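You operate a simulated robot arm through the tools that you are given. There is no shell and no other tool. Be economical: measure what you need, move in short steps, check, and stop when the job is done.

Carry out the task below with a simulated robot arm. There is one attempt and no reset: what you move stays moved.

TASK
Grip the long bolt, try both yellow-banded rings and take it out.
Fine: vice tight till the green pin shows; run each ring on till it binds or is fully on the thread, and lay it back; slacken the vice and stand the bolt head down on the table. Set down upright: long black bolt.
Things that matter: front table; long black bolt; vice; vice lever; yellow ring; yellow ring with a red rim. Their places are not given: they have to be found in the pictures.

It is judged by the outcome, as a careful person would: the job done as asked, and still so three seconds after it is handed in. It fails if anything else is knocked over, pushed out of place, dropped, spilled or broken.

THE ROBOT
A 7-joint arm with a two-finger parallel gripper, fixed in place. Base frame: the origin is at the foot of the arm, x ahead of it, y to its left, z up; the work surface is at about z = 80. Readings come in cm, rad, newtons and seconds.
With the tool pointing down near the work surface it reaches from about 30 to 70 cm from the base axis. Its first joint turns from -1.152 to 1.152 rad. Payload 1.57 kg.
Tool frame: the origin (TCP) lies between the finger pads and is the grasp point; the fingertips stand 3 cm ahead of it; z points along the fingers, y is the line along which they close. The gripper opens to 11 cm. The fingers are 2.4 cm wide and 1.2 cm thick; the gripper's body (4.8 by 11.2 cm) begins 7.8 cm behind the TCP.
Orientation is told as [roll, pitch, yaw] about the base's x, y, z axes, in that order, counted from this pose: with the fingers straight down and closing along the base's y, the tool's x points along the base's -x, its y along +y and its z along -z.

THE INTERFACE
- The arm moves only by the tool nudge_tool. Its argument "commands" is one flat list of numbers, 7 for each row, row after row: the shift along the tool's x, y, z in cm, then the turn, a rotation vector about the tool's x, y, z in rad, then the opening, from 0 (shut) to 1 (fully open). In form: [x, y, z, ax, ay, az, gripper, x, y, z, ax, ay, az, gripper, ...]. A call has 1 to 20 rows; each row is the pose to reach, as a shift and turn from the pose commanded when the call began, along the tool's axes at that moment. Each row takes 0.2 s and may step no farther than 5 cm and 0.15 rad from the row before; otherwise, or with a gripper value out of range, the whole call is refused. A pose out of reach is approached as far as the arm can. The call stops where the force on the tool passes 70 N (or 10 N more than at its start, if that is more) or the arm is blocked; 0.2 s more then pass. The fingers move at their own pace (about 10.8 cm/s each) and stop on an object; they squeeze with about 36 N. The grip force told is the motor's: it shows also when the fingers shut on nothing. Time passes only in rows, and 0.2 s behind the last, so rows that repeat a pose let the fingers close. The reply holds the time, the measured pose of the TCP, the force on the tool along the base axes, the opening and the grip force, in the units named above and with some noise, with the torque about the TCP (base axes, N m) and any sound that the robot's microphone picked up, and new pictures: "show" is both (left out), scene, wrist or none.
- Cameras (640 x 400 px; columns grow to the right, rows downward): "scene" is fixed at [16.59, -39.75, 139.31]; the picture's right is [0.74, -0.67, 0.00], its down [-0.45, -0.50, -0.73] and it looks along [0.49, 0.55, -0.68] (base axes); focal length 214 px, centre (320, 200). "wrist" rides on the gripper at [7, 1.6, -14.1] in the tool frame; the picture's right is [-0.23, 0.97, 0.00], its down [-0.86, -0.20, -0.48] and it looks along [-0.47, -0.11, 0.88] (tool axes); focal length 222 px, centre (320, 200).
- pixel_to_xyz(camera, pixels): for up to 12 pixels [column, row] of the newest picture of that camera ("zoom" is the newest enlarged one), the place [x, y, z] in the base frame of the surface seen there, good to about 0.2 cm. No time passes.
- close_up(camera, box): a new picture of the part [left, top, right, bottom] of that camera's present view, enlarged. No time passes.
- job_done(): hands the job in; it is judged then, once.

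Work in short steps. Measure before you move; look again where a grasp or a placing could have gone wrong, and mend it. You have 80 turns and 200 pictures in all, those below and enlarged ones among them. Open the gripper and draw the arm clear of the work before you hand the job in, unless the task says otherwise; then end with one line.

The tools are called by a JSON object that holds its "method" and its "body". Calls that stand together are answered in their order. nudge_tool: Moves the arm, as the interface text tells. Its arguments: {"type":"object","properties":{"commands":{"type":"array","items":{"type":"number"}},"show":{"type":"string","enum":["both","scene","wrist","none"]}},"required":["commands"]} The other tools are called the same way: pixel_to_xyz (camera, pixels) gives the place of the surface under pixels of a picture; close_up (camera, box) takes an enlarged picture of a part of a camera's view; job_done () hands the job in.

At the start:

```text
time: 0.0
ee_pos: [44.07, 11.36, 123.57]
ee_rot: [0.0, 0.001, 0.0]
wrist_force: [0.3, 0.0, -1.5]
moment: [0.01, -0.02, 0.01]
finger_gap: 11.01
gripper_force: 0.1
```

scene: 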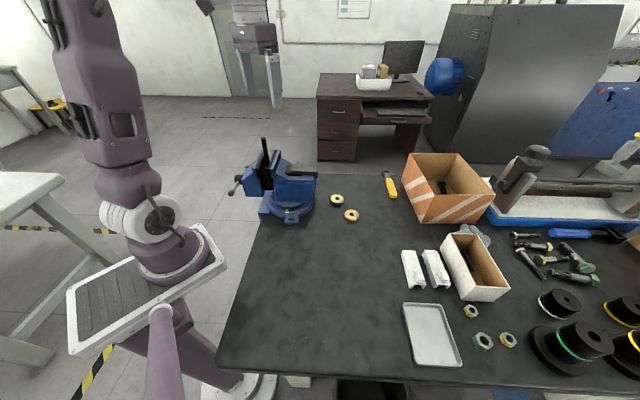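
wrist: 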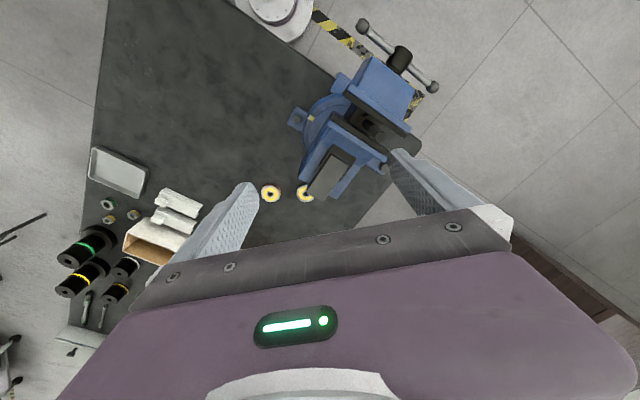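

The vice is near (285,185) in the scene view with a black bolt rising at (265,145), and two rings are at (337,199) and (351,215). I'll look closer.

{"method": "close_up", "body": {"camera": "scene", "box": [215, 125, 375, 225]}}

{"method": "close_up", "body": {"camera": "wrist", "box": [240, 0, 480, 220]}}

{"method": "close_up", "body": {"camera": "scene", "box": [390, 220, 640, 390]}}

```text
4.00 times, centred on (295, 175) of scene
```

zoom: 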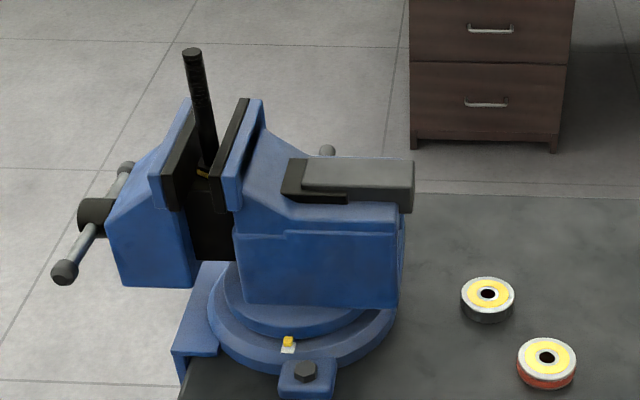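

```text
1.82 times, centred on (360, 110) of wrist
```

zoom: 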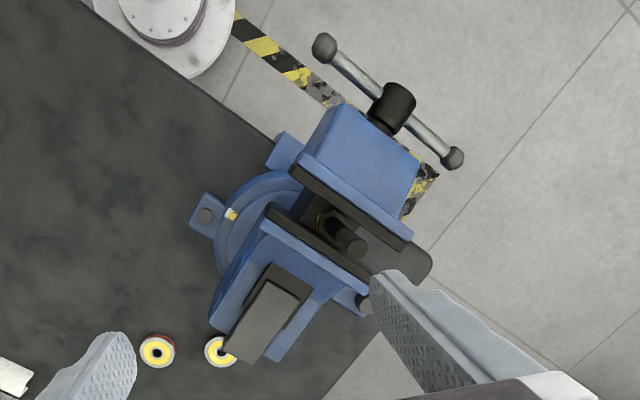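

```text
2.35 times, centred on (515, 305) of scene
```

zoom: 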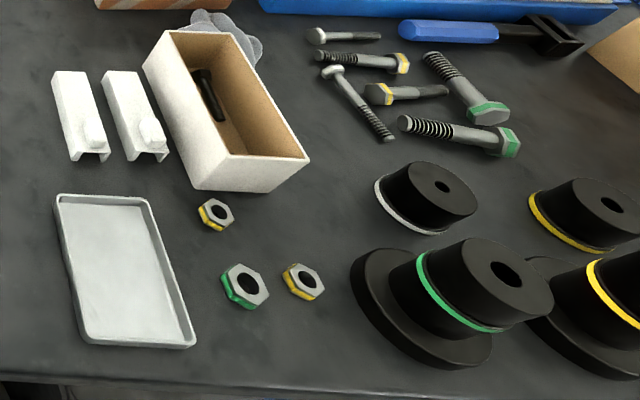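

I'll measure the bolt, jaws, lever, rings and indicator in both views.

{"method": "pixel_to_xyz", "body": {"camera": "wrist", "pixels": [[381, 134], [362, 26], [433, 87], [400, 58], [266, 188], [302, 190], [311, 118], [366, 88], [345, 120], [375, 75], [330, 180], [200, 120]]}}

{"method": "pixel_to_xyz", "body": {"camera": "scene", "pixels": [[263, 138], [266, 165], [231, 193], [246.5, 167], [239, 179], [260, 165], [275, 153], [341, 197], [356, 213], [336.75, 203], [287.2, 211], [300, 240]]}}

{"method": "close_up", "body": {"camera": "wrist", "box": [345, 85, 425, 145]}}

{"method": "close_up", "body": {"camera": "scene", "box": [225, 130, 305, 180]}}

```text
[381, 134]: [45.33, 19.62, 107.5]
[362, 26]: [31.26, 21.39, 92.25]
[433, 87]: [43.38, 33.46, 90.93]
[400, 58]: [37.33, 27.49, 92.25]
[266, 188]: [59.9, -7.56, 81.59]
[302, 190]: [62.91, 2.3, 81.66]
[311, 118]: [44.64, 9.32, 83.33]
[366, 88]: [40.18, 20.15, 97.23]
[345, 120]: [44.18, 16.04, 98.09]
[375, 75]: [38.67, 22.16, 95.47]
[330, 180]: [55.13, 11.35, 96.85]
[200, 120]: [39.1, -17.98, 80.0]
```

```text
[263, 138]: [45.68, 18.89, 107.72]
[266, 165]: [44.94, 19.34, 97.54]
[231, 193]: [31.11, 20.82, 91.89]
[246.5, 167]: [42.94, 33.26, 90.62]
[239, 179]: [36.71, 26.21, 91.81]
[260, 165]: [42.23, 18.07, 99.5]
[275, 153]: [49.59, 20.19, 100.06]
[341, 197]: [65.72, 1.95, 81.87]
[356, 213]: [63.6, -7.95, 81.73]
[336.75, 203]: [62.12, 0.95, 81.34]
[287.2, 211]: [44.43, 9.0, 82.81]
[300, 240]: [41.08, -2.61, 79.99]
```

```text
6.67 times, centred on (385, 115) of wrist
```

zoom: 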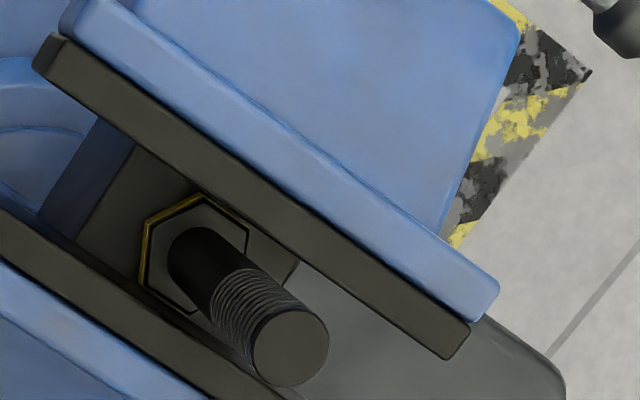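

```text
8.00 times, centred on (265, 155) of scene
```

zoom: 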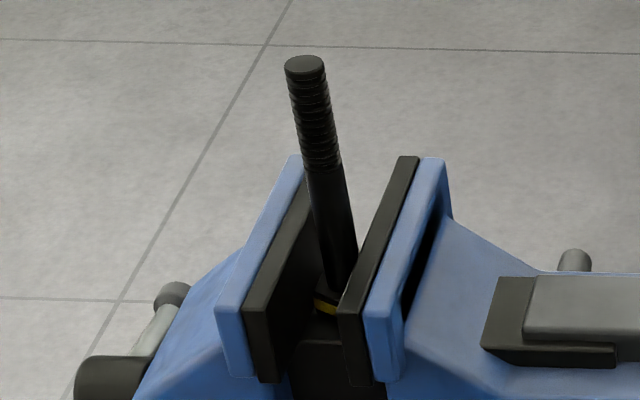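

The screw axis runs from the hub (37.3,27.4) towards the bolt (45.3,19.4). The lever is nearly level, with ends at (31.2,21.4) and (43.4,33.4). I'll move above the near end with the fingers closing along the screw axis (yaw +45°), and look.

{"method": "nudge_tool", "body": {"commands": [2.8, 2.9, 0, 0, 0, -0.14, 0.5, 5.6, 5.8, 0, 0, 0, -0.28, 0.4, 8.4, 8.7, 0, 0, 0, -0.42, 0.4, 11.27, 11.54, 0, 0, 0, -0.56, 0.4, 11.27, 11.54, 4, 0, 0, -0.7, 0.4, 11.27, 11.54, 8.5, 0, 0, -0.785, 0.4, 11.27, 11.54, 13, 0, 0, -0.785, 0.4, 11.27, 11.54, 17.5, 0, 0, -0.785, 0.4, 11.27, 11.54, 21.5, 0, 0, -0.785, 0.4]}}

```text
time: 2.0
ee_pos: [32.68, 22.84, 101.92]
ee_rot: [0.002, 0.001, 0.785]
wrist_force: [0.5, -0.9, 0.4]
moment: [-0.01, -0.03, 0.0]
finger_gap: 4.41
gripper_force: 0.0
```

scene: 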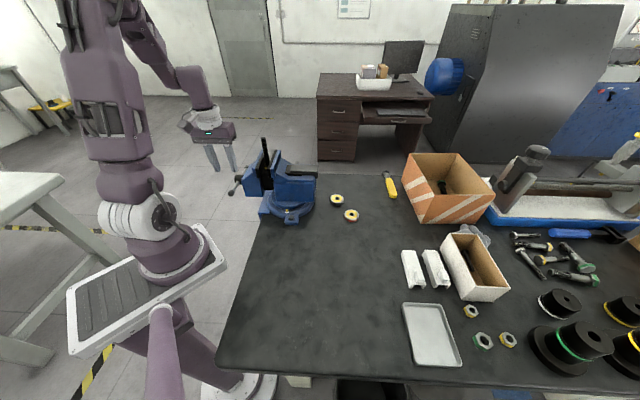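
wrist: 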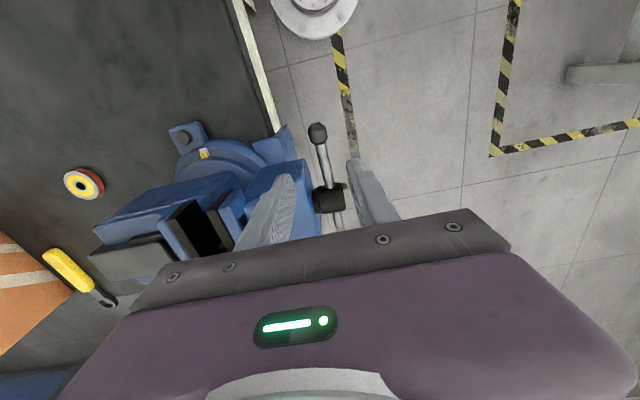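

The bar passes at about (322,150), just under the TCP's projected point, and the blue body's corner is near (305,160). I'll measure that clearance before going down.

{"method": "close_up", "body": {"camera": "wrist", "box": [240, 100, 400, 240]}}

{"method": "pixel_to_xyz", "body": {"camera": "wrist", "pixels": [[318, 130], [322, 150], [327, 175], [331, 200], [304, 162], [308, 175], [285, 165], [310, 205], [290, 140]]}}

```text
2.86 times, centred on (320, 170) of wrist
```

zoom: 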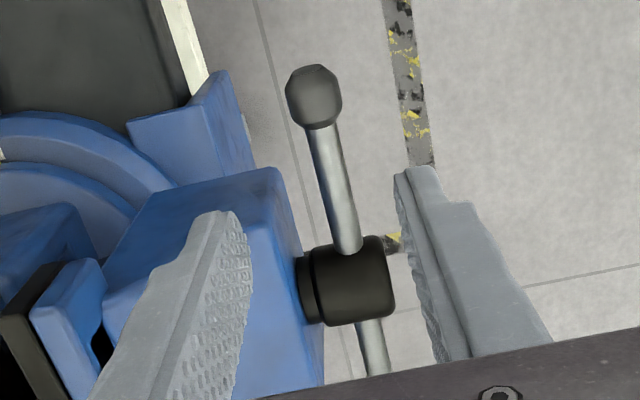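

```text
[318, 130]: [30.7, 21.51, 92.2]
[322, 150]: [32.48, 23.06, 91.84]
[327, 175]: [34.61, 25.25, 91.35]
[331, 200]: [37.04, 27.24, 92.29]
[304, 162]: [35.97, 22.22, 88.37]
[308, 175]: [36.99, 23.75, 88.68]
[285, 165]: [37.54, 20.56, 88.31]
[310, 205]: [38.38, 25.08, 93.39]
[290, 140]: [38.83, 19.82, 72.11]
```

The bar's centre is at z≈91.3 and the vice corner clears the fingers. I'll go down, shift slightly to centre on the bar, and close.

{"method": "nudge_tool", "body": {"commands": [0.3, 0.3, 3.5, 0, 0, 0, 0.27, 0.3, 0.3, 7, 0, 0, 0, 0.27, 0.3, 0.3, 10.5, 0, 0, 0, 0.27, 0.3, 0.3, 10.5, 0, 0, 0, 0, 0.3, 0.3, 10.5, 0, 0, 0, 0], "show": "wrist"}}

```text
time: 3.2
ee_pos: [32.26, 22.89, 91.55]
ee_rot: [0.0, 0.0, 0.783]
wrist_force: [4.6, -6.4, 2.9]
moment: [0.1, -0.19, 0.01]
finger_gap: 1.92
gripper_force: 33.4
```

wrist: 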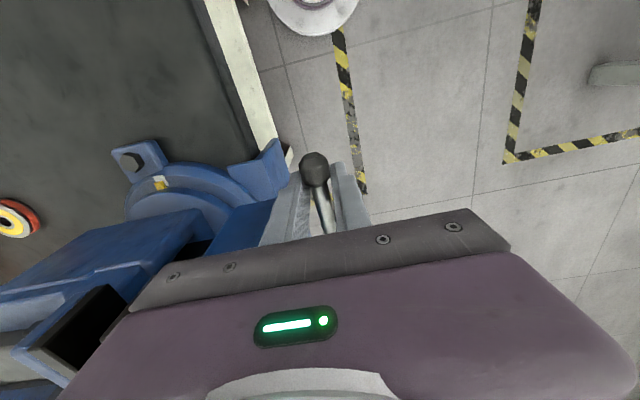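

The gap reads 1.92, so the fingers hold the bar next to its ball end. I'll swing this end down along the arc (clockwise seen from the handle) to about -0.5 rad.

{"method": "nudge_tool", "body": {"commands": [-0.01, -0.1, 0.4, 0, 0, 0, 0, -0.05, -0.1, 0.8, 0, 0, 0, 0, -0.13, -0.1, 1.33, 0, 0, 0, 0, -0.26, -0.1, 1.85, 0, 0, 0, 0, -0.43, -0.1, 2.36, 0, 0, 0, 0, -0.64, -0.1, 2.85, 0, 0, 0, 0, -0.82, -0.1, 3.21, 0, 0, 0, 0]}}

{"method": "close_up", "body": {"camera": "scene", "box": [215, 125, 335, 225]}}

```text
time: 4.8
ee_pos: [33.15, 23.31, 88.3]
ee_rot: [-0.001, 0.001, 0.783]
wrist_force: [11.6, -12.7, 12.5]
moment: [0.57, -0.41, 0.07]
finger_gap: 1.26
gripper_force: 29.4
```

scene: 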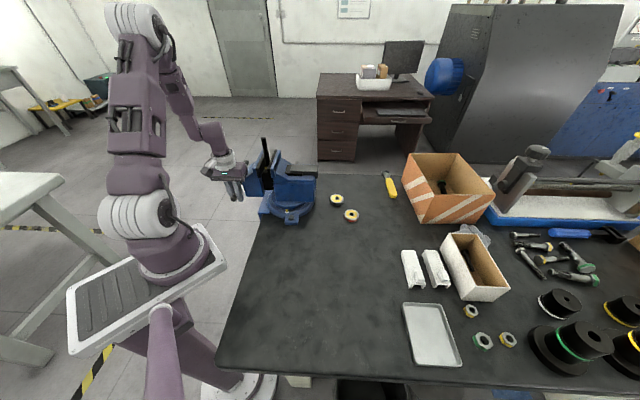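
wrist: 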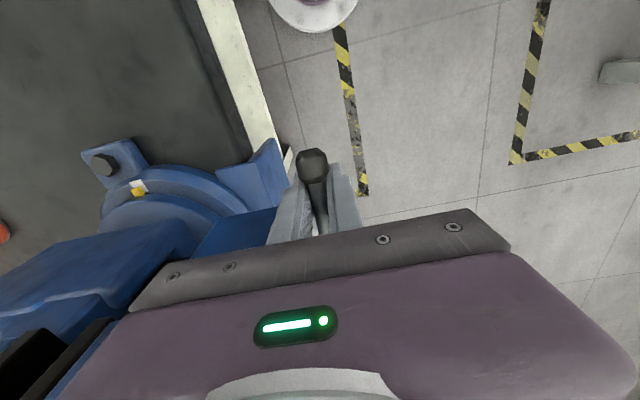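

```text
4.00 times, centred on (275, 175) of scene
```

zoom: 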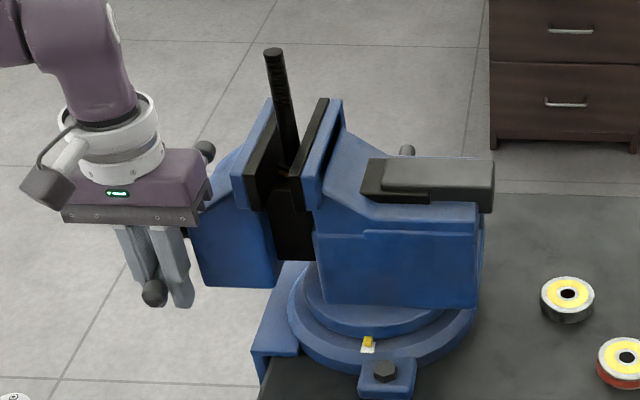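

The lever turned with light force, the hub was drawn along +d (so it is closing), and the indicator is still yellow. I'll release, go up and over, and take the other end in the upper left.

{"method": "nudge_tool", "body": {"commands": [0, 0, 0, 0, 0, 0, 0.27, 0, -0.1, -4, 0, 0, 0, 0.27, 0, -0.1, -8.5, 0, 0, 0, 0.27, 0, -0.1, -13, 0, 0, 0, 0.27, -4, -0.1, -13.5, 0, 0, 0, 0.27, -8, -0.1, -13.5, 0, 0, 0, 0.27, -11.5, -0.15, -13.5, 0, 0, 0, 0.27, -11.5, -0.15, -10, 0, 0, 0, 0.27, -11.5, -0.15, -6.1, 0, 0, 0, 0.27]}}

{"method": "close_up", "body": {"camera": "scene", "box": [215, 125, 335, 225]}}

```text
time: 6.8
ee_pos: [41.29, 31.45, 94.44]
ee_rot: [-0.001, -0.002, 0.786]
wrist_force: [-4.0, -4.5, 18.7]
moment: [-0.48, -0.28, -0.2]
finger_gap: 2.93
gripper_force: 0.1
```

scene: 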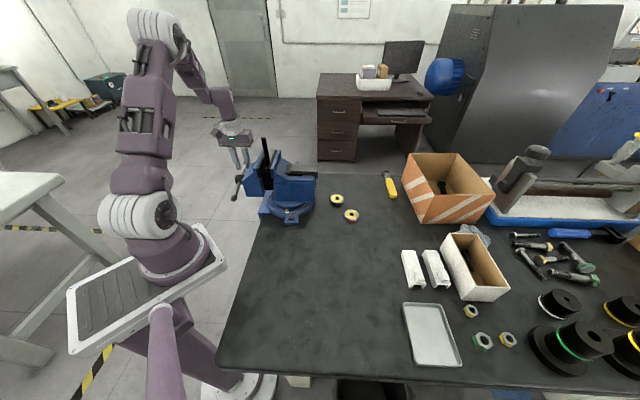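
wrist: 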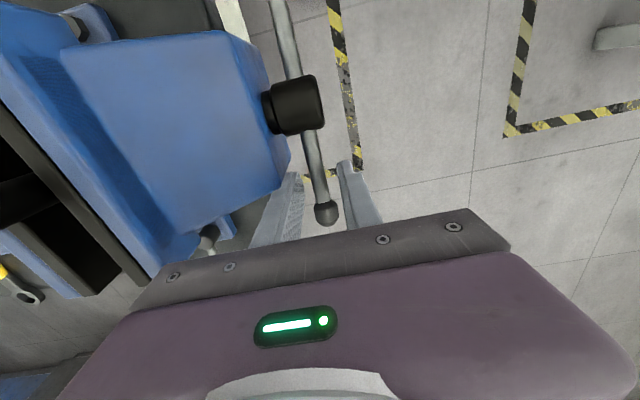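

```text
4.00 times, centred on (275, 175) of scene
```

zoom: 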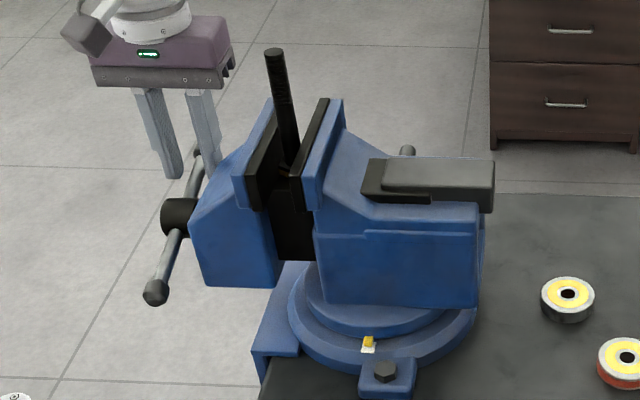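

An 18.7 N upward force suggests a fingertip is resting on the body's corner. I'll lift 2 cm, narrow the opening, go slightly outward and come down again before closing.

{"method": "nudge_tool", "body": {"commands": [0, 0, -2, 0, 0, 0, 0.27, -0.4, 0, -2, 0, 0, 0, 0.22, -0.4, 0, -0.3, 0, 0, 0, 0.22, -0.4, 0, -0.3, 0, 0, 0, 0.22], "show": "wrist"}}

{"method": "close_up", "body": {"camera": "wrist", "box": [230, 60, 400, 240]}}

```text
time: 7.8
ee_pos: [41.47, 31.7, 94.67]
ee_rot: [0.001, 0.0, 0.785]
wrist_force: [-1.5, 0.3, 0.4]
moment: [0.01, 0.01, -0.01]
finger_gap: 2.42
gripper_force: 0.1
```

wrist: 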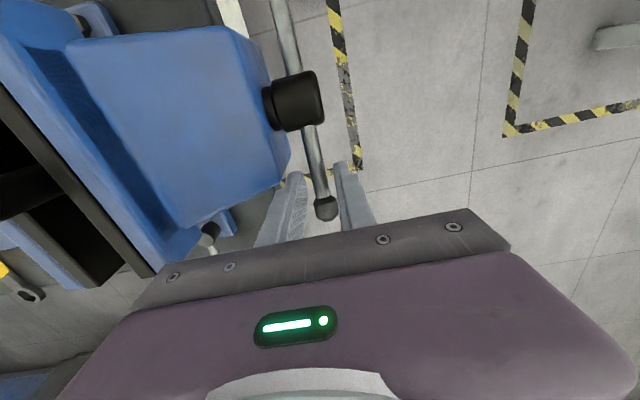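

```text
2.22 times, centred on (315, 150) of wrist
```

zoom: 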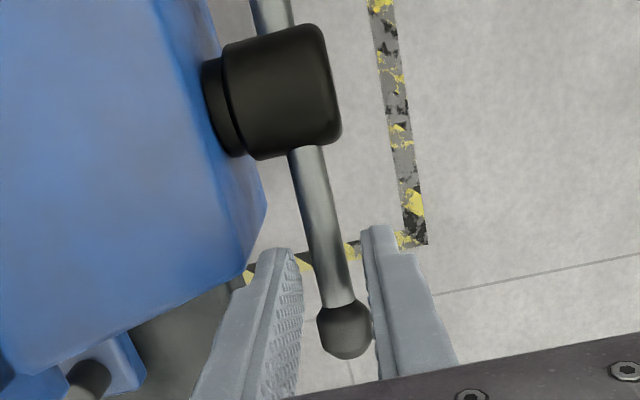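

The fingers are free and the bar sits about 0.35 cm to the tool's +y. I'll recentre, close, and crank over the top to the right side.

{"method": "nudge_tool", "body": {"commands": [0, 0.35, 0, 0, 0, 0, 0.22, 0, 0.35, 0, 0, 0, 0, 0, 0, 0.35, 0, 0, 0, 0, 0, 0.89, 0.33, -1.25, 0, 0, 0, 0, 2.02, 0.31, -2.27, 0, 0, 0, 0, 3.34, 0.29, -3.01, 0, 0, 0, 0, 4.8, 0.27, -3.45, 0, 0, 0, 0, 6.31, 0.25, -3.57, 0, 0, 0, 0, 7.82, 0.23, -3.34, 0, 0, 0, 0, 9.24, 0.21, -2.8, 0, 0, 0, 0, 10.51, 0.19, -1.96, 0, 0, 0, 0]}}

{"method": "close_up", "body": {"camera": "scene", "box": [215, 125, 335, 225]}}

```text
time: 10.2
ee_pos: [33.97, 24.42, 96.73]
ee_rot: [0.0, 0.0, 0.786]
wrist_force: [0.8, -0.6, 0.3]
moment: [0.02, -0.02, 0.0]
finger_gap: 0.02
gripper_force: 21.4
```

scene: 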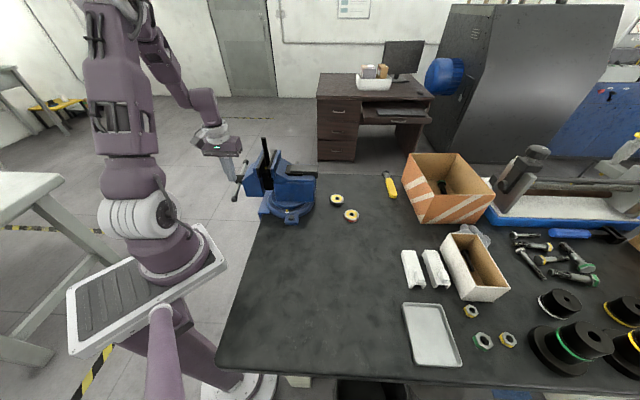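
wrist: 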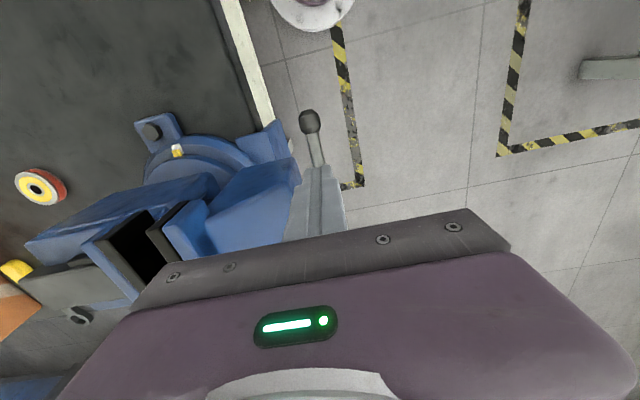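

```text
4.00 times, centred on (275, 175) of scene
```

zoom: 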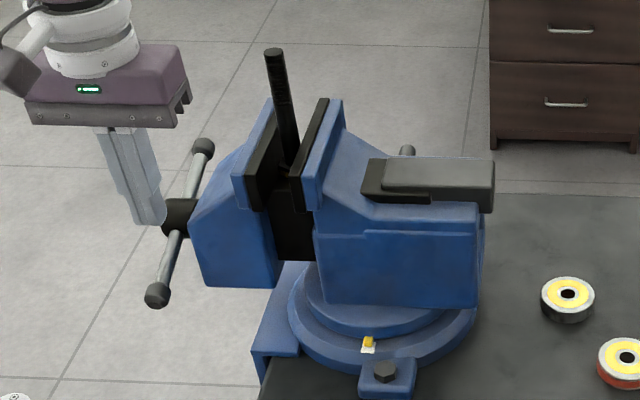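

The grip slipped off (gap 0) and the bar stayed where it was. I'll measure the bar's true angle now.

{"method": "pixel_to_xyz", "body": {"camera": "scene", "pixels": [[245.75, 161.5], [234.25, 198.5], [243, 173], [237, 190], [240.5, 177]]}}

{"method": "pixel_to_xyz", "body": {"camera": "wrist", "pixels": [[309, 118], [313, 145], [317, 160]]}}

{"method": "close_up", "body": {"camera": "scene", "box": [220, 150, 260, 205]}}

```text
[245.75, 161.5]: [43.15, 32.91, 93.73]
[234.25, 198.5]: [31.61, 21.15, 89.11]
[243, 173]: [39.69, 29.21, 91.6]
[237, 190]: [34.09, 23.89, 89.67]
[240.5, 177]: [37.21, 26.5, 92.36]
```

```text
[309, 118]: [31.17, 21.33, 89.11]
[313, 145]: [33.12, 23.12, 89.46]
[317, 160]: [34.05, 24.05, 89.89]
```

```text
7.27 times, centred on (240, 178) of scene
```

zoom: 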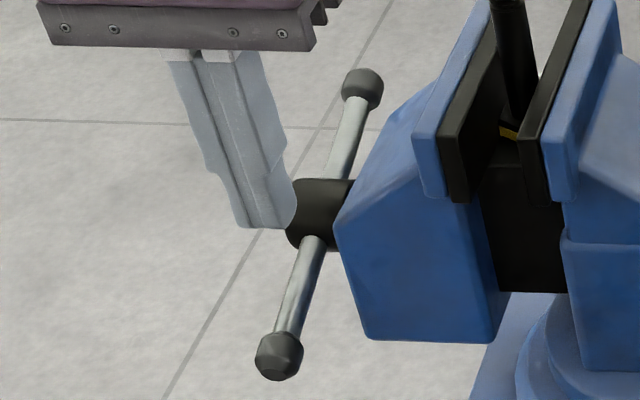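

The bar is only tilted about 0.27 rad and the hub centre is at z≈90.6, so the last grip was too high. I'll regrasp the left end lower, close, and crank over.

{"method": "nudge_tool", "body": {"commands": [0, 0, -4, 0, 0, 0, 0, -5, -0.14, -4, 0, 0, 0, 0, -9.9, -0.28, -4, 0, 0, 0, 0.22, -10.53, -0.28, -2, 0, 0, 0, 0.22, -10.53, -0.28, 2, 0, 0, 0, 0.22, -10.53, -0.28, 4.4, 0, 0, 0, 0.22, -10.53, -0.28, 4.4, 0, 0, 0, 0, -10.53, -0.28, 4.4, 0, 0, 0, 0, -10.0, -0.29, 3.06, 0, 0, 0, 0, -9.19, -0.3, 1.88, 0, 0, 0, 0, -8.13, -0.32, 0.9, 0, 0, 0, 0, -6.89, -0.34, 0.18, 0, 0, 0, 0, -5.52, -0.36, -0.26, 0, 0, 0, 0, -4.09, -0.38, -0.39, 0, 0, 0, 0, -2.67, -0.4, -0.2, 0, 0, 0, 0, -1.32, -0.42, 0.29, 0, 0, 0, 0]}}

{"method": "close_up", "body": {"camera": "scene", "box": [215, 125, 335, 225]}}

```text
time: 13.6
ee_pos: [35.39, 25.01, 96.52]
ee_rot: [0.002, 0.0, 0.785]
wrist_force: [-0.7, -1.1, -0.3]
moment: [-0.04, -0.01, -0.01]
finger_gap: 0.0
gripper_force: 21.6
```

scene: 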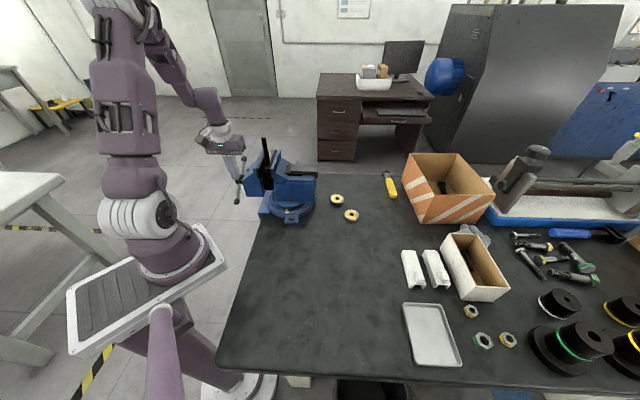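
wrist: 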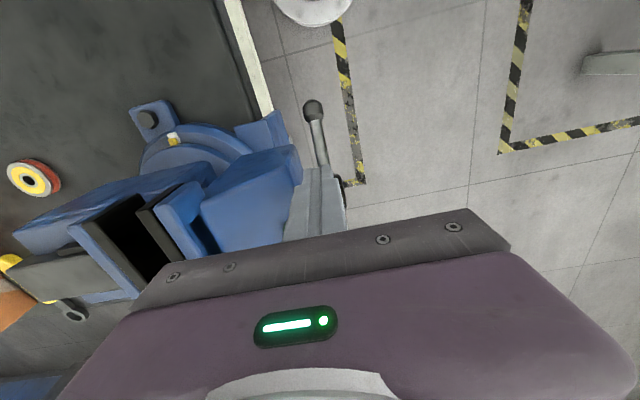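

```text
4.00 times, centred on (275, 175) of scene
```

zoom: 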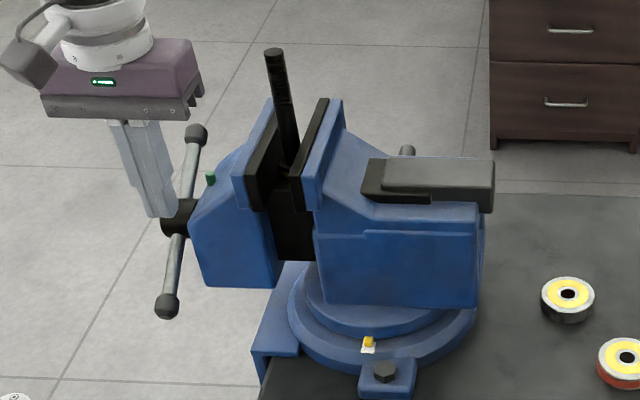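

A green pin now stands out on the moving jaw at zoom (210,178), so the vice is tight. I'll confirm that and lift away from the vice, then look at the rings.

{"method": "nudge_tool", "body": {"commands": [0, 0, -5, 0, 0, 0, 0, 0, 0, -10, 0, 0, 0, 0, 0, 0, -15, 0, 0, 0, 0.4, 0, 0, -20, 0, 0, 0, 0.5, -3, -4, -22, 0, 0, 0.13, 0.6, -6, -8, -24, 0, 0, 0.26, 0.65, -9, -12, -24, 0, 0, 0.39, 0.65, -12, -16, -24, 0, 0, 0.52, 0.65, -14, -19, -24, 0, 0, 0.65, 0.65, -16.5, -22, -24, 0, 0, 0.785, 0.65]}}

{"method": "close_up", "body": {"camera": "scene", "box": [225, 130, 295, 200]}}

{"method": "close_up", "body": {"camera": "scene", "box": [320, 185, 370, 228]}}

```text
refused: row 5 steps farther than a row can; nothing moved
```

```text
5.71 times, centred on (260, 165) of scene
```

zoom: 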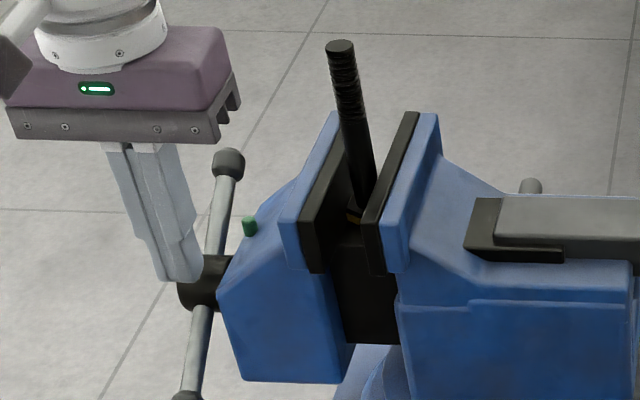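

```text
9.30 times, centred on (345, 206) of scene
```

zoom: 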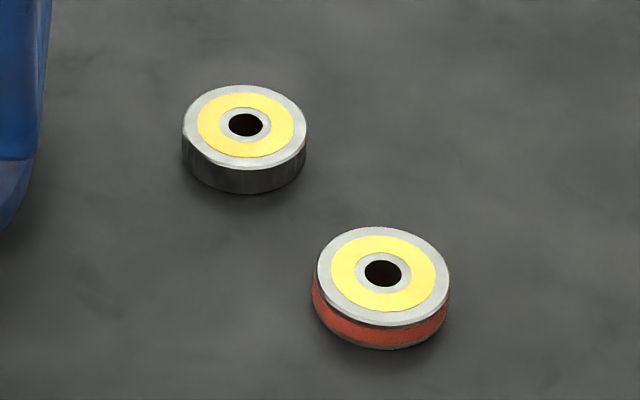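

The green pin is out clearly. Now I'll measure both rings from the zoom picture.

{"method": "pixel_to_xyz", "body": {"camera": "zoom", "pixels": [[187, 125], [303, 127], [247, 88], [245, 162], [210, 125], [285, 125], [321, 272], [446, 274], [383, 230], [383, 318], [345, 272], [422, 272]]}}

{"method": "nudge_tool", "body": {"commands": [0, 0, -5, 0, 0, 0, 0, 0, 0, -10, 0, 0, 0, 0, 0, 0, -15, 0, 0, 0, 0.4, 0, 0, -20, 0, 0, 0, 0.6, -2.5, -3.5, -20, 0, 0, 0.1, 0.6, -5, -7, -20, 0, 0, 0.2, 0.6, -7.5, -10.5, -20, 0, 0, 0.3, 0.6, -10, -14, -20, 0, 0, 0.4, 0.65, -12.5, -17.5, -20, 0, 0, 0.5, 0.65, -14, -21, -20, 0, 0, 0.6, 0.65, -15.5, -24.5, -20, 0, 0, 0.7, 0.65, -15.5, -28.5, -20, 0, 0, 0.785, 0.65]}}

```text
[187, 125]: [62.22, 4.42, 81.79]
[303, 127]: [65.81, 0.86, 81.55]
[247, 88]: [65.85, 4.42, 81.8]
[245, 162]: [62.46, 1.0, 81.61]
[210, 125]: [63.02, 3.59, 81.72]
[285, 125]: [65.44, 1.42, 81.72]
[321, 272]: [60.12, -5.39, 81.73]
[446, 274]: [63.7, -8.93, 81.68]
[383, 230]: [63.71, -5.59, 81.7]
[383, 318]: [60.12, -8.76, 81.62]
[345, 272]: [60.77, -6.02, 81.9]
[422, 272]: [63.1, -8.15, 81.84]
```

```text
time: 16.2
ee_pos: [60.99, 15.95, 114.73]
ee_rot: [-0.019, -0.017, 0.081]
wrist_force: [-0.2, 0.7, -0.7]
moment: [0.02, 0.0, 0.0]
finger_gap: 7.17
gripper_force: 0.0
out of reach, approached as far as the arm can: row 10, 11, 12
```

scene: 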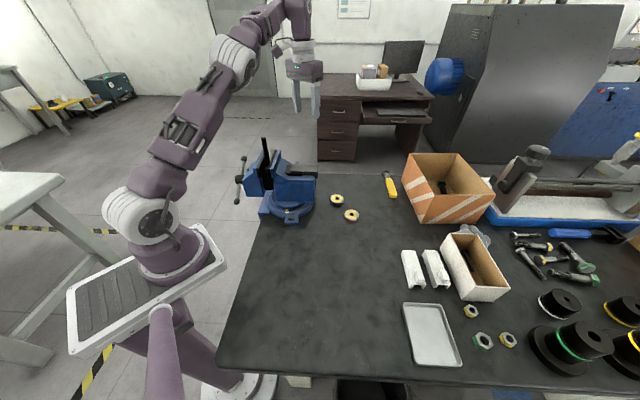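
wrist: 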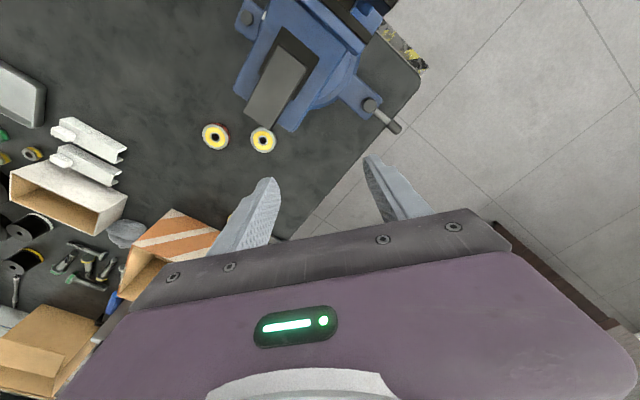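

Ring centres are plain yellow (64.15,2.65) and red-rimmed (61.9,-7.15), both about 5.05 cm across with their tops at z 81.7. I overshot the reach there, so I'll come back to a point above the plain ring.

{"method": "nudge_tool", "body": {"commands": [0.5, -3, 4, 0, 0, 0, 0.65, 1, -6, 8, 0, 0, 0, 0.65, 1.5, -9, 12, 0, 0, 0, 0.65, 2.35, -13.15, 15, 0, 0, 0, 0.65, 2.35, -13.15, 16.5, 0, 0, 0, 0.65, 2.35, -13.15, 16.5, 0, 0, 0, 0.65], "show": "wrist"}}

{"method": "close_up", "body": {"camera": "wrist", "box": [220, 60, 420, 220]}}

```text
refused: row 1 steps farther than a row can; nothing moved
```

```text
2.50 times, centred on (320, 140) of wrist
```

zoom: 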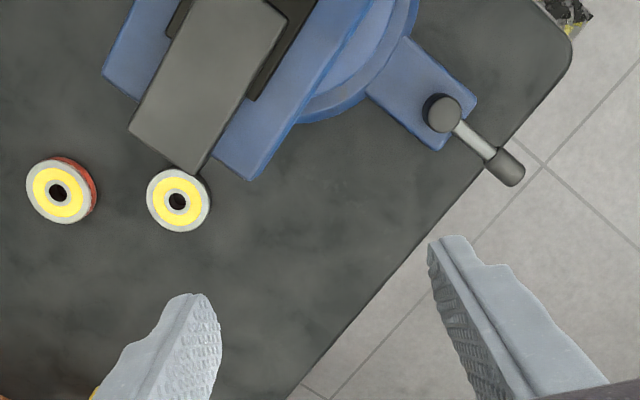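

That row was 5.02 cm, so I'll use smaller steps. I'll also check where the anvil's rear end is relative to the ring.

{"method": "pixel_to_xyz", "body": {"camera": "zoom", "pixels": [[192, 165], [135, 125], [250, 175], [57, 215], [178, 228], [150, 200], [208, 200]]}}

{"method": "nudge_tool", "body": {"commands": [0.5, -3, 3, 0, 0, 0, 0.65, 1, -6, 6, 0, 0, 0, 0.65, 1.5, -9, 9, 0, 0, 0, 0.65, 2.35, -12, 12, 0, 0, 0, 0.65, 2.35, -13.15, 16.5, 0, 0, 0, 0.65, 2.35, -13.15, 16.5, 0, 0, 0, 0.65], "show": "wrist"}}

```text
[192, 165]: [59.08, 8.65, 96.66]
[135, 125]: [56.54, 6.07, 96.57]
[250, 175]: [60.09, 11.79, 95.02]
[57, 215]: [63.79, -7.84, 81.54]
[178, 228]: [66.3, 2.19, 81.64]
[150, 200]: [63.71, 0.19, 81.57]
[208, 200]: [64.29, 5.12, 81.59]
```

```text
time: 17.6
ee_pos: [59.58, 1.94, 98.13]
ee_rot: [-0.019, -0.016, 0.078]
wrist_force: [-0.5, -0.1, -1.0]
moment: [-0.02, -0.04, 0.02]
finger_gap: 7.14
gripper_force: 0.0
```

wrist: 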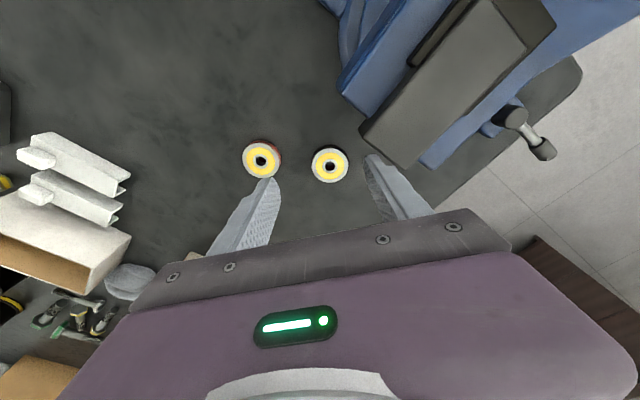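

The reference pose is the achieved one, including a slight tilt. I'll level the tool, turn to yaw +0.5 (keeps the camera away from the anvil) and centre over the plain ring at z≈92.

{"method": "nudge_tool", "body": {"commands": [-2.5, 0.2, 2, -0.019, 0.016, -0.1, 0.65, -4.6, 0.35, 4, -0.019, 0.016, -0.24, 0.65, -4.6, 0.35, 6, -0.019, 0.016, -0.38, 0.65, -4.6, 0.35, 6, -0.019, 0.016, -0.42, 0.65, -4.6, 0.35, 6, -0.019, 0.016, -0.42, 0.65], "show": "wrist"}}

{"method": "close_up", "body": {"camera": "wrist", "box": [240, 100, 400, 240]}}

```text
time: 18.8
ee_pos: [64.5, 2.69, 92.2]
ee_rot: [-0.003, 0.004, 0.499]
wrist_force: [-0.2, -0.1, 0.6]
moment: [0.0, -0.03, -0.03]
finger_gap: 7.14
gripper_force: 0.1
```

wrist: 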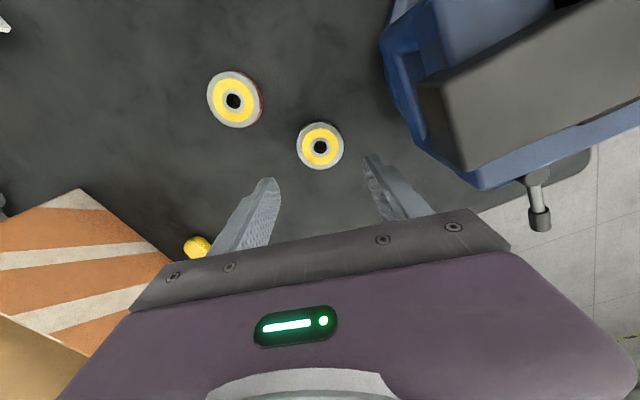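

```text
2.86 times, centred on (320, 170) of wrist
```

zoom: 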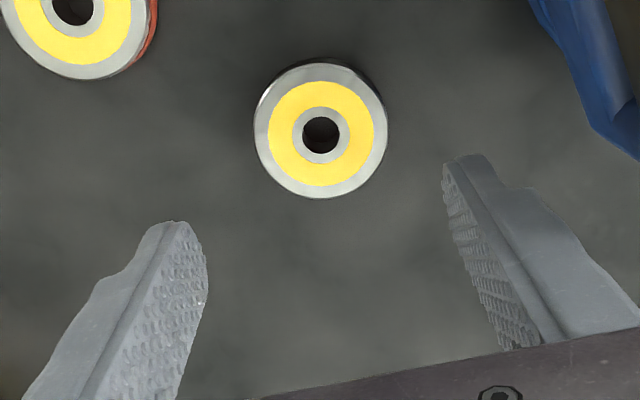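

The ring centre projects to (320,148), about 0.35 cm towards the tool's +x. I'll descend to z≈83.3 and close.

{"method": "nudge_tool", "body": {"commands": [0.36, 0.06, 3, 0, 0, 0, 0.65, 0.36, 0.06, 6, 0, 0, 0, 0.65, 0.36, 0.06, 8.85, 0, 0, 0, 0.65, 0.36, 0.06, 8.85, 0, 0, 0, 0.45, 0.36, 0.06, 8.85, 0, 0, 0, 0.3, 0.36, 0.06, 8.85, 0, 0, 0, 0.3], "show": "wrist"}}

```text
time: 20.2
ee_pos: [64.32, 2.81, 83.52]
ee_rot: [-0.002, 0.005, 0.498]
wrist_force: [-0.3, -1.1, 1.6]
moment: [-0.06, 0.1, 0.05]
finger_gap: 5.3
gripper_force: 35.4
```

wrist: 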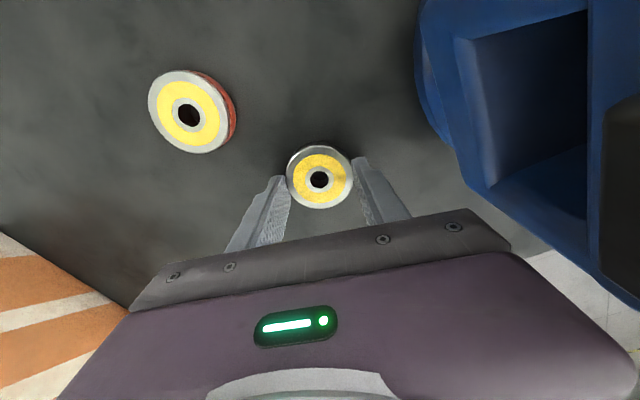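

The ring is gripped (gap 5.3). I'll lift it high and carry it near the bolt, then measure the bolt tip exactly.

{"method": "nudge_tool", "body": {"commands": [0, 0, -3, 0, 0, 0, 0.3, 0, 0, -7.5, 0, 0, 0, 0.3, 0, 0, -12, 0, 0, 0, 0.3, 0, 0, -16.5, 0, 0, 0, 0.3, 0, 0, -21, 0, 0, 0, 0.3, 0, 0, -25.5, 0, 0, 0, 0.3, 0, 0, -30, 0, 0, 0, 0.3, 0, 0, -34, 0, 0, 0, 0.3, 2.3, 3.3, -34, 0, 0, 0, 0.3, 4.6, 6.6, -34, 0, 0, 0, 0.3, 6.9, 9.9, -34, 0, 0, 0, 0.3, 9.1, 13.2, -34, 0, 0, 0, 0.3, 9.1, 13.2, -34, 0, 0, 0, 0.3]}}

{"method": "close_up", "body": {"camera": "scene", "box": [250, 128, 282, 176]}}

```text
time: 23.0
ee_pos: [49.97, 10.09, 117.32]
ee_rot: [-0.002, 0.002, 0.5]
wrist_force: [0.1, -1.0, -0.7]
moment: [0.01, 0.0, 0.01]
finger_gap: 5.27
gripper_force: 35.8
out of reach, approached as far as the arm can: row 7, 8
```

scene: 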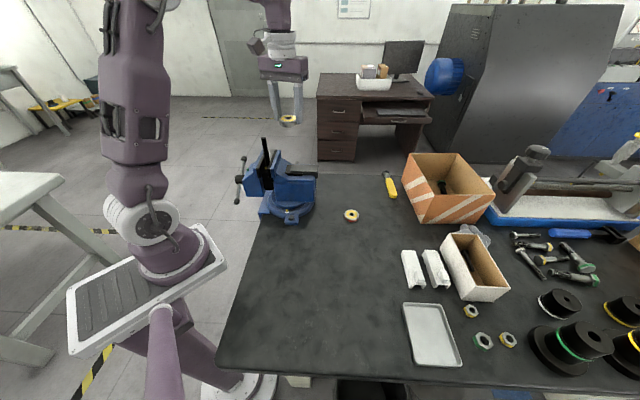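
wrist: 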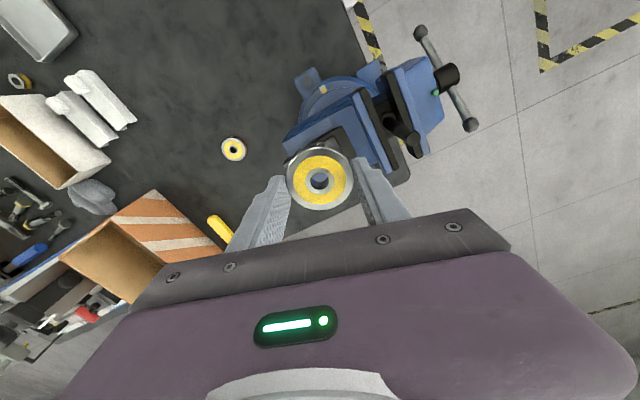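

```text
8.33 times, centred on (266, 152) of scene
```

zoom: 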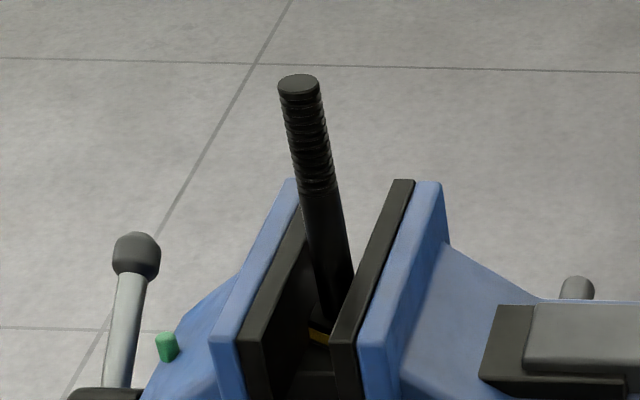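

The tip is clear in the zoom at (299,83). I'll measure its rim and the shaft lower down to check the tilt, from both cameras.

{"method": "pixel_to_xyz", "body": {"camera": "zoom", "pixels": [[299, 82], [284, 82], [314, 82], [299, 77], [299, 88], [302, 110], [310, 150], [317, 190], [324, 230], [332, 280]]}}

{"method": "close_up", "body": {"camera": "wrist", "box": [370, 90, 450, 170]}}

```text
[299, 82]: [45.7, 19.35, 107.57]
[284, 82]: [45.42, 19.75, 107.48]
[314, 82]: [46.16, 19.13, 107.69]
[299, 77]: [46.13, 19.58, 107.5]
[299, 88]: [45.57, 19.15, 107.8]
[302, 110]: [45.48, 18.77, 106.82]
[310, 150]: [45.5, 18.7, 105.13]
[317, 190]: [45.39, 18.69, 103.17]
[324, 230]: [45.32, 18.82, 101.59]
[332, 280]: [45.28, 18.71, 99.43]
```

```text
5.00 times, centred on (410, 130) of wrist
```

zoom: 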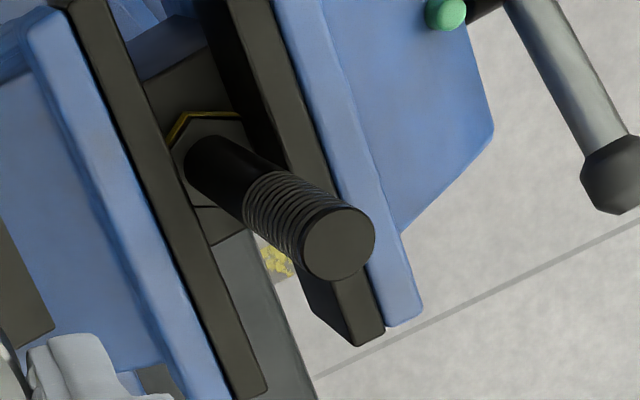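

{"method": "pixel_to_xyz", "body": {"camera": "zoom", "pixels": [[339, 243], [318, 243], [360, 243], [339, 220], [339, 266], [325, 225], [352, 262]]}}

{"method": "pixel_to_xyz", "body": {"camera": "wrist", "pixels": [[296, 180], [344, 180], [320, 156], [320, 203], [304, 180], [338, 180]]}}

```text
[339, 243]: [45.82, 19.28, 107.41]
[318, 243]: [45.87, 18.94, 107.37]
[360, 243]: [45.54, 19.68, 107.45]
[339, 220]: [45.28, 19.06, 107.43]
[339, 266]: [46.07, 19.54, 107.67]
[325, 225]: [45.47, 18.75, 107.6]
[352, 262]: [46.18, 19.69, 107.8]
```

```text
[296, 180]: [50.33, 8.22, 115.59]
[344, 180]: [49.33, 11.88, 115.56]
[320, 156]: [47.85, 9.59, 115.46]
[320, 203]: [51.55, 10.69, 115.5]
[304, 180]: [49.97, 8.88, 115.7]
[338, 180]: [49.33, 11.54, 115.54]
```

The bolt tip centre is at (45.75,19.3,107.55) and the ring centre (49.72,10.1), which is 0.25 cm ahead of the TCP. I'll carry the ring above the tip.

{"method": "nudge_tool", "body": {"commands": [-0.3, 3.3, 0, 0, 0, 0, 0.3, -0.6, 6.6, 0, 0, 0, 0, 0.3, -0.92, 9.98, 0, 0, 0, 0, 0.3, -0.92, 9.98, 3, 0, 0, 0, 0.3, -0.92, 9.98, 5.2, 0, 0, 0, 0.3, -0.92, 9.98, 5.2, 0, 0, 0, 0.3]}}

{"method": "close_up", "body": {"camera": "wrist", "box": [280, 150, 360, 220]}}

{"method": "close_up", "body": {"camera": "scene", "box": [245, 110, 285, 170]}}

```text
time: 24.4
ee_pos: [45.72, 19.43, 112.42]
ee_rot: [0.0, 0.003, 0.5]
wrist_force: [-0.1, 0.3, -1.5]
moment: [-0.02, 0.01, 0.0]
finger_gap: 5.32
gripper_force: 36.7
```

scene: 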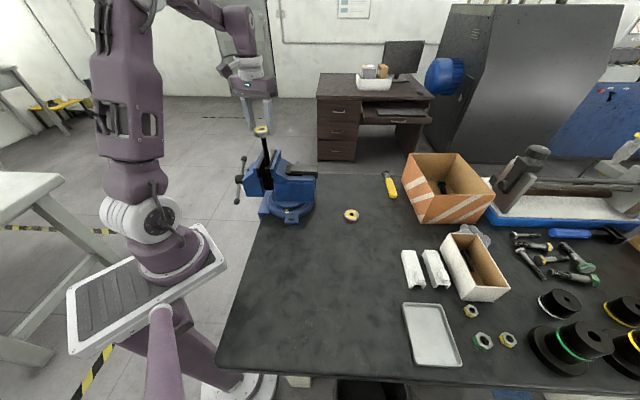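
wrist: 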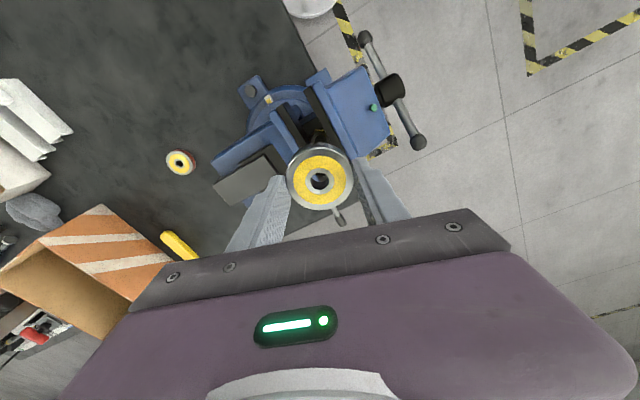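

```text
5.71 times, centred on (320, 185) of wrist
```

zoom: 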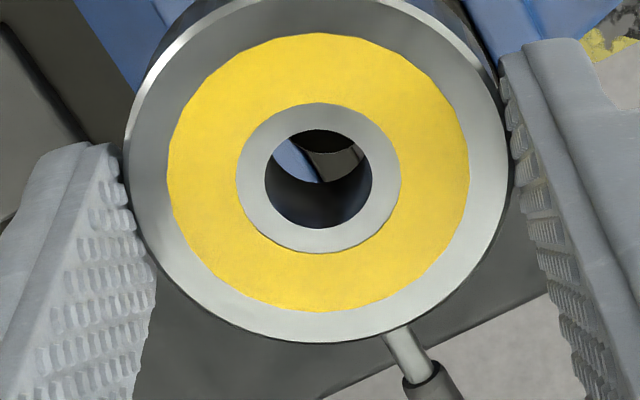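

```text
6.67 times, centred on (265, 140) of scene
```

zoom: 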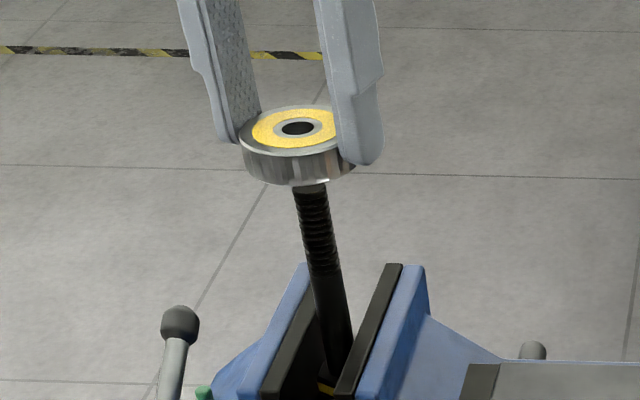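

The ring sits about 0.3 cm off in the picture's left direction, which matches the pose readings. I'll shift it by (+0.25,-0.15) and lower it to touch the tip.

{"method": "nudge_tool", "body": {"commands": [-0.15, -0.25, 0, 0, 0, 0, 0.3, -0.15, -0.25, 0.7, 0, 0, 0, 0.3, -0.15, -0.25, 1.2, 0, 0, 0, 0.3, -0.15, -0.25, 1.45, 0, 0, 0, 0.3, -0.15, -0.25, 1.55, 0, 0, 0, 0.3], "show": "wrist"}}

{"method": "close_up", "body": {"camera": "scene", "box": [245, 110, 285, 170]}}

{"method": "close_up", "body": {"camera": "wrist", "box": [280, 150, 360, 220]}}

```text
time: 25.6
ee_pos: [46.17, 19.12, 110.93]
ee_rot: [-0.002, -0.001, 0.499]
wrist_force: [-3.6, -0.4, 23.7]
moment: [0.08, 0.36, 0.02]
finger_gap: 5.3
gripper_force: 36.1
```

wrist: 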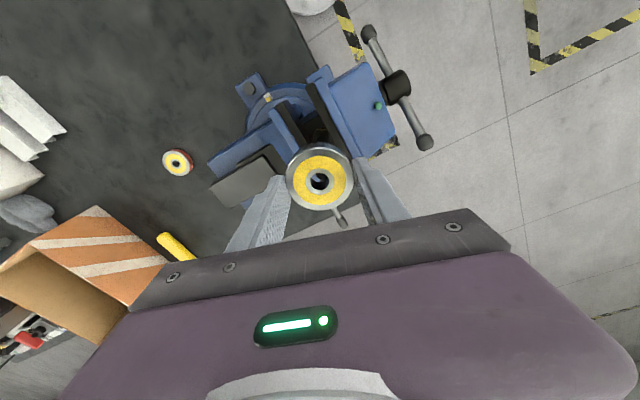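

```text
6.67 times, centred on (265, 140) of scene
```

zoom: 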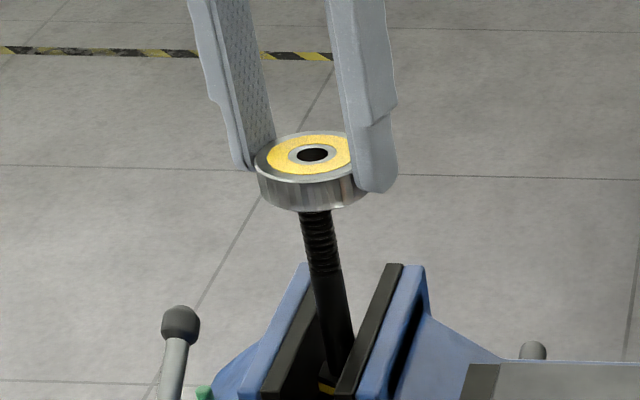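

```text
5.71 times, centred on (320, 185) of wrist
```

zoom: 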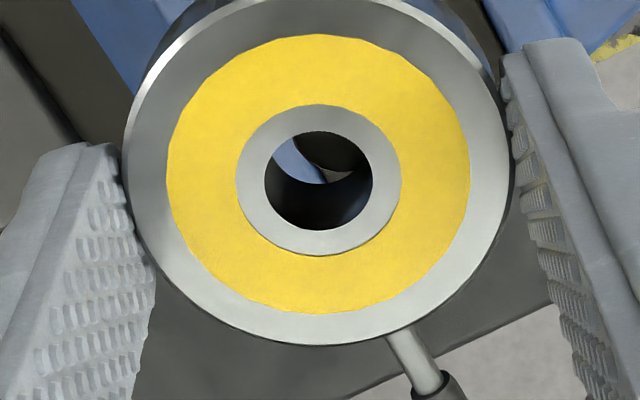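

Through the hole the tip appears shifted to the right by about 0.38 cm along the tool's +y, so the ring rests off-centre. I'll lift a little, shift, and lower again.

{"method": "nudge_tool", "body": {"commands": [0, 0, -0.6, 0, 0, 0, 0.3, 0, 0.38, -0.6, 0, 0, 0, 0.3, 0, 0.38, -0.6, 0, 0, 0, 0.3], "show": "none"}}

{"method": "close_up", "body": {"camera": "wrist", "box": [300, 165, 340, 200]}}

{"method": "close_up", "body": {"camera": "scene", "box": [245, 110, 285, 170]}}

```text
time: 26.4
ee_pos: [45.98, 19.37, 111.4]
ee_rot: [-0.002, 0.004, 0.499]
wrist_force: [-0.4, 0.2, -2.1]
moment: [-0.02, 0.02, -0.02]
finger_gap: 5.32
gripper_force: 36.2
```

```text
11.43 times, centred on (320, 182) of wrist
```

zoom: 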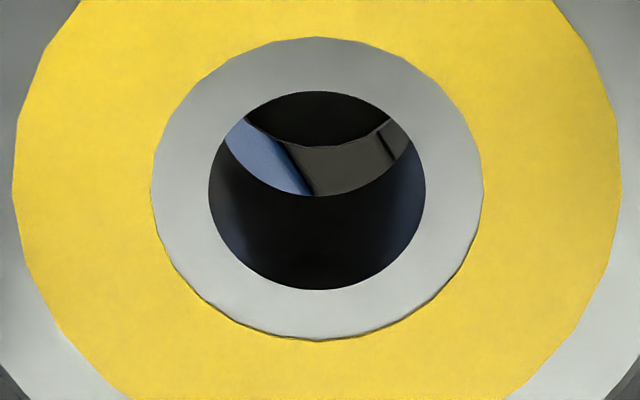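

```text
6.67 times, centred on (265, 140) of scene
```

zoom: 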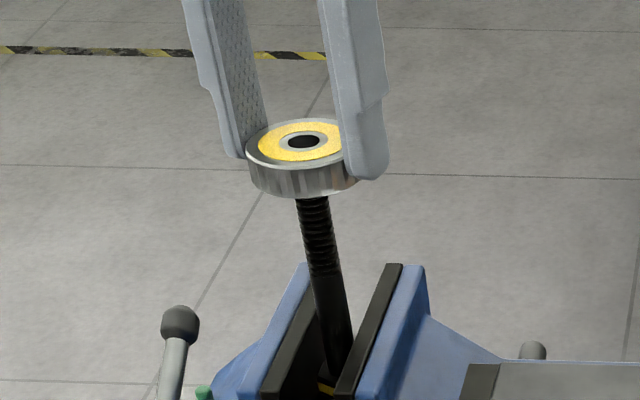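

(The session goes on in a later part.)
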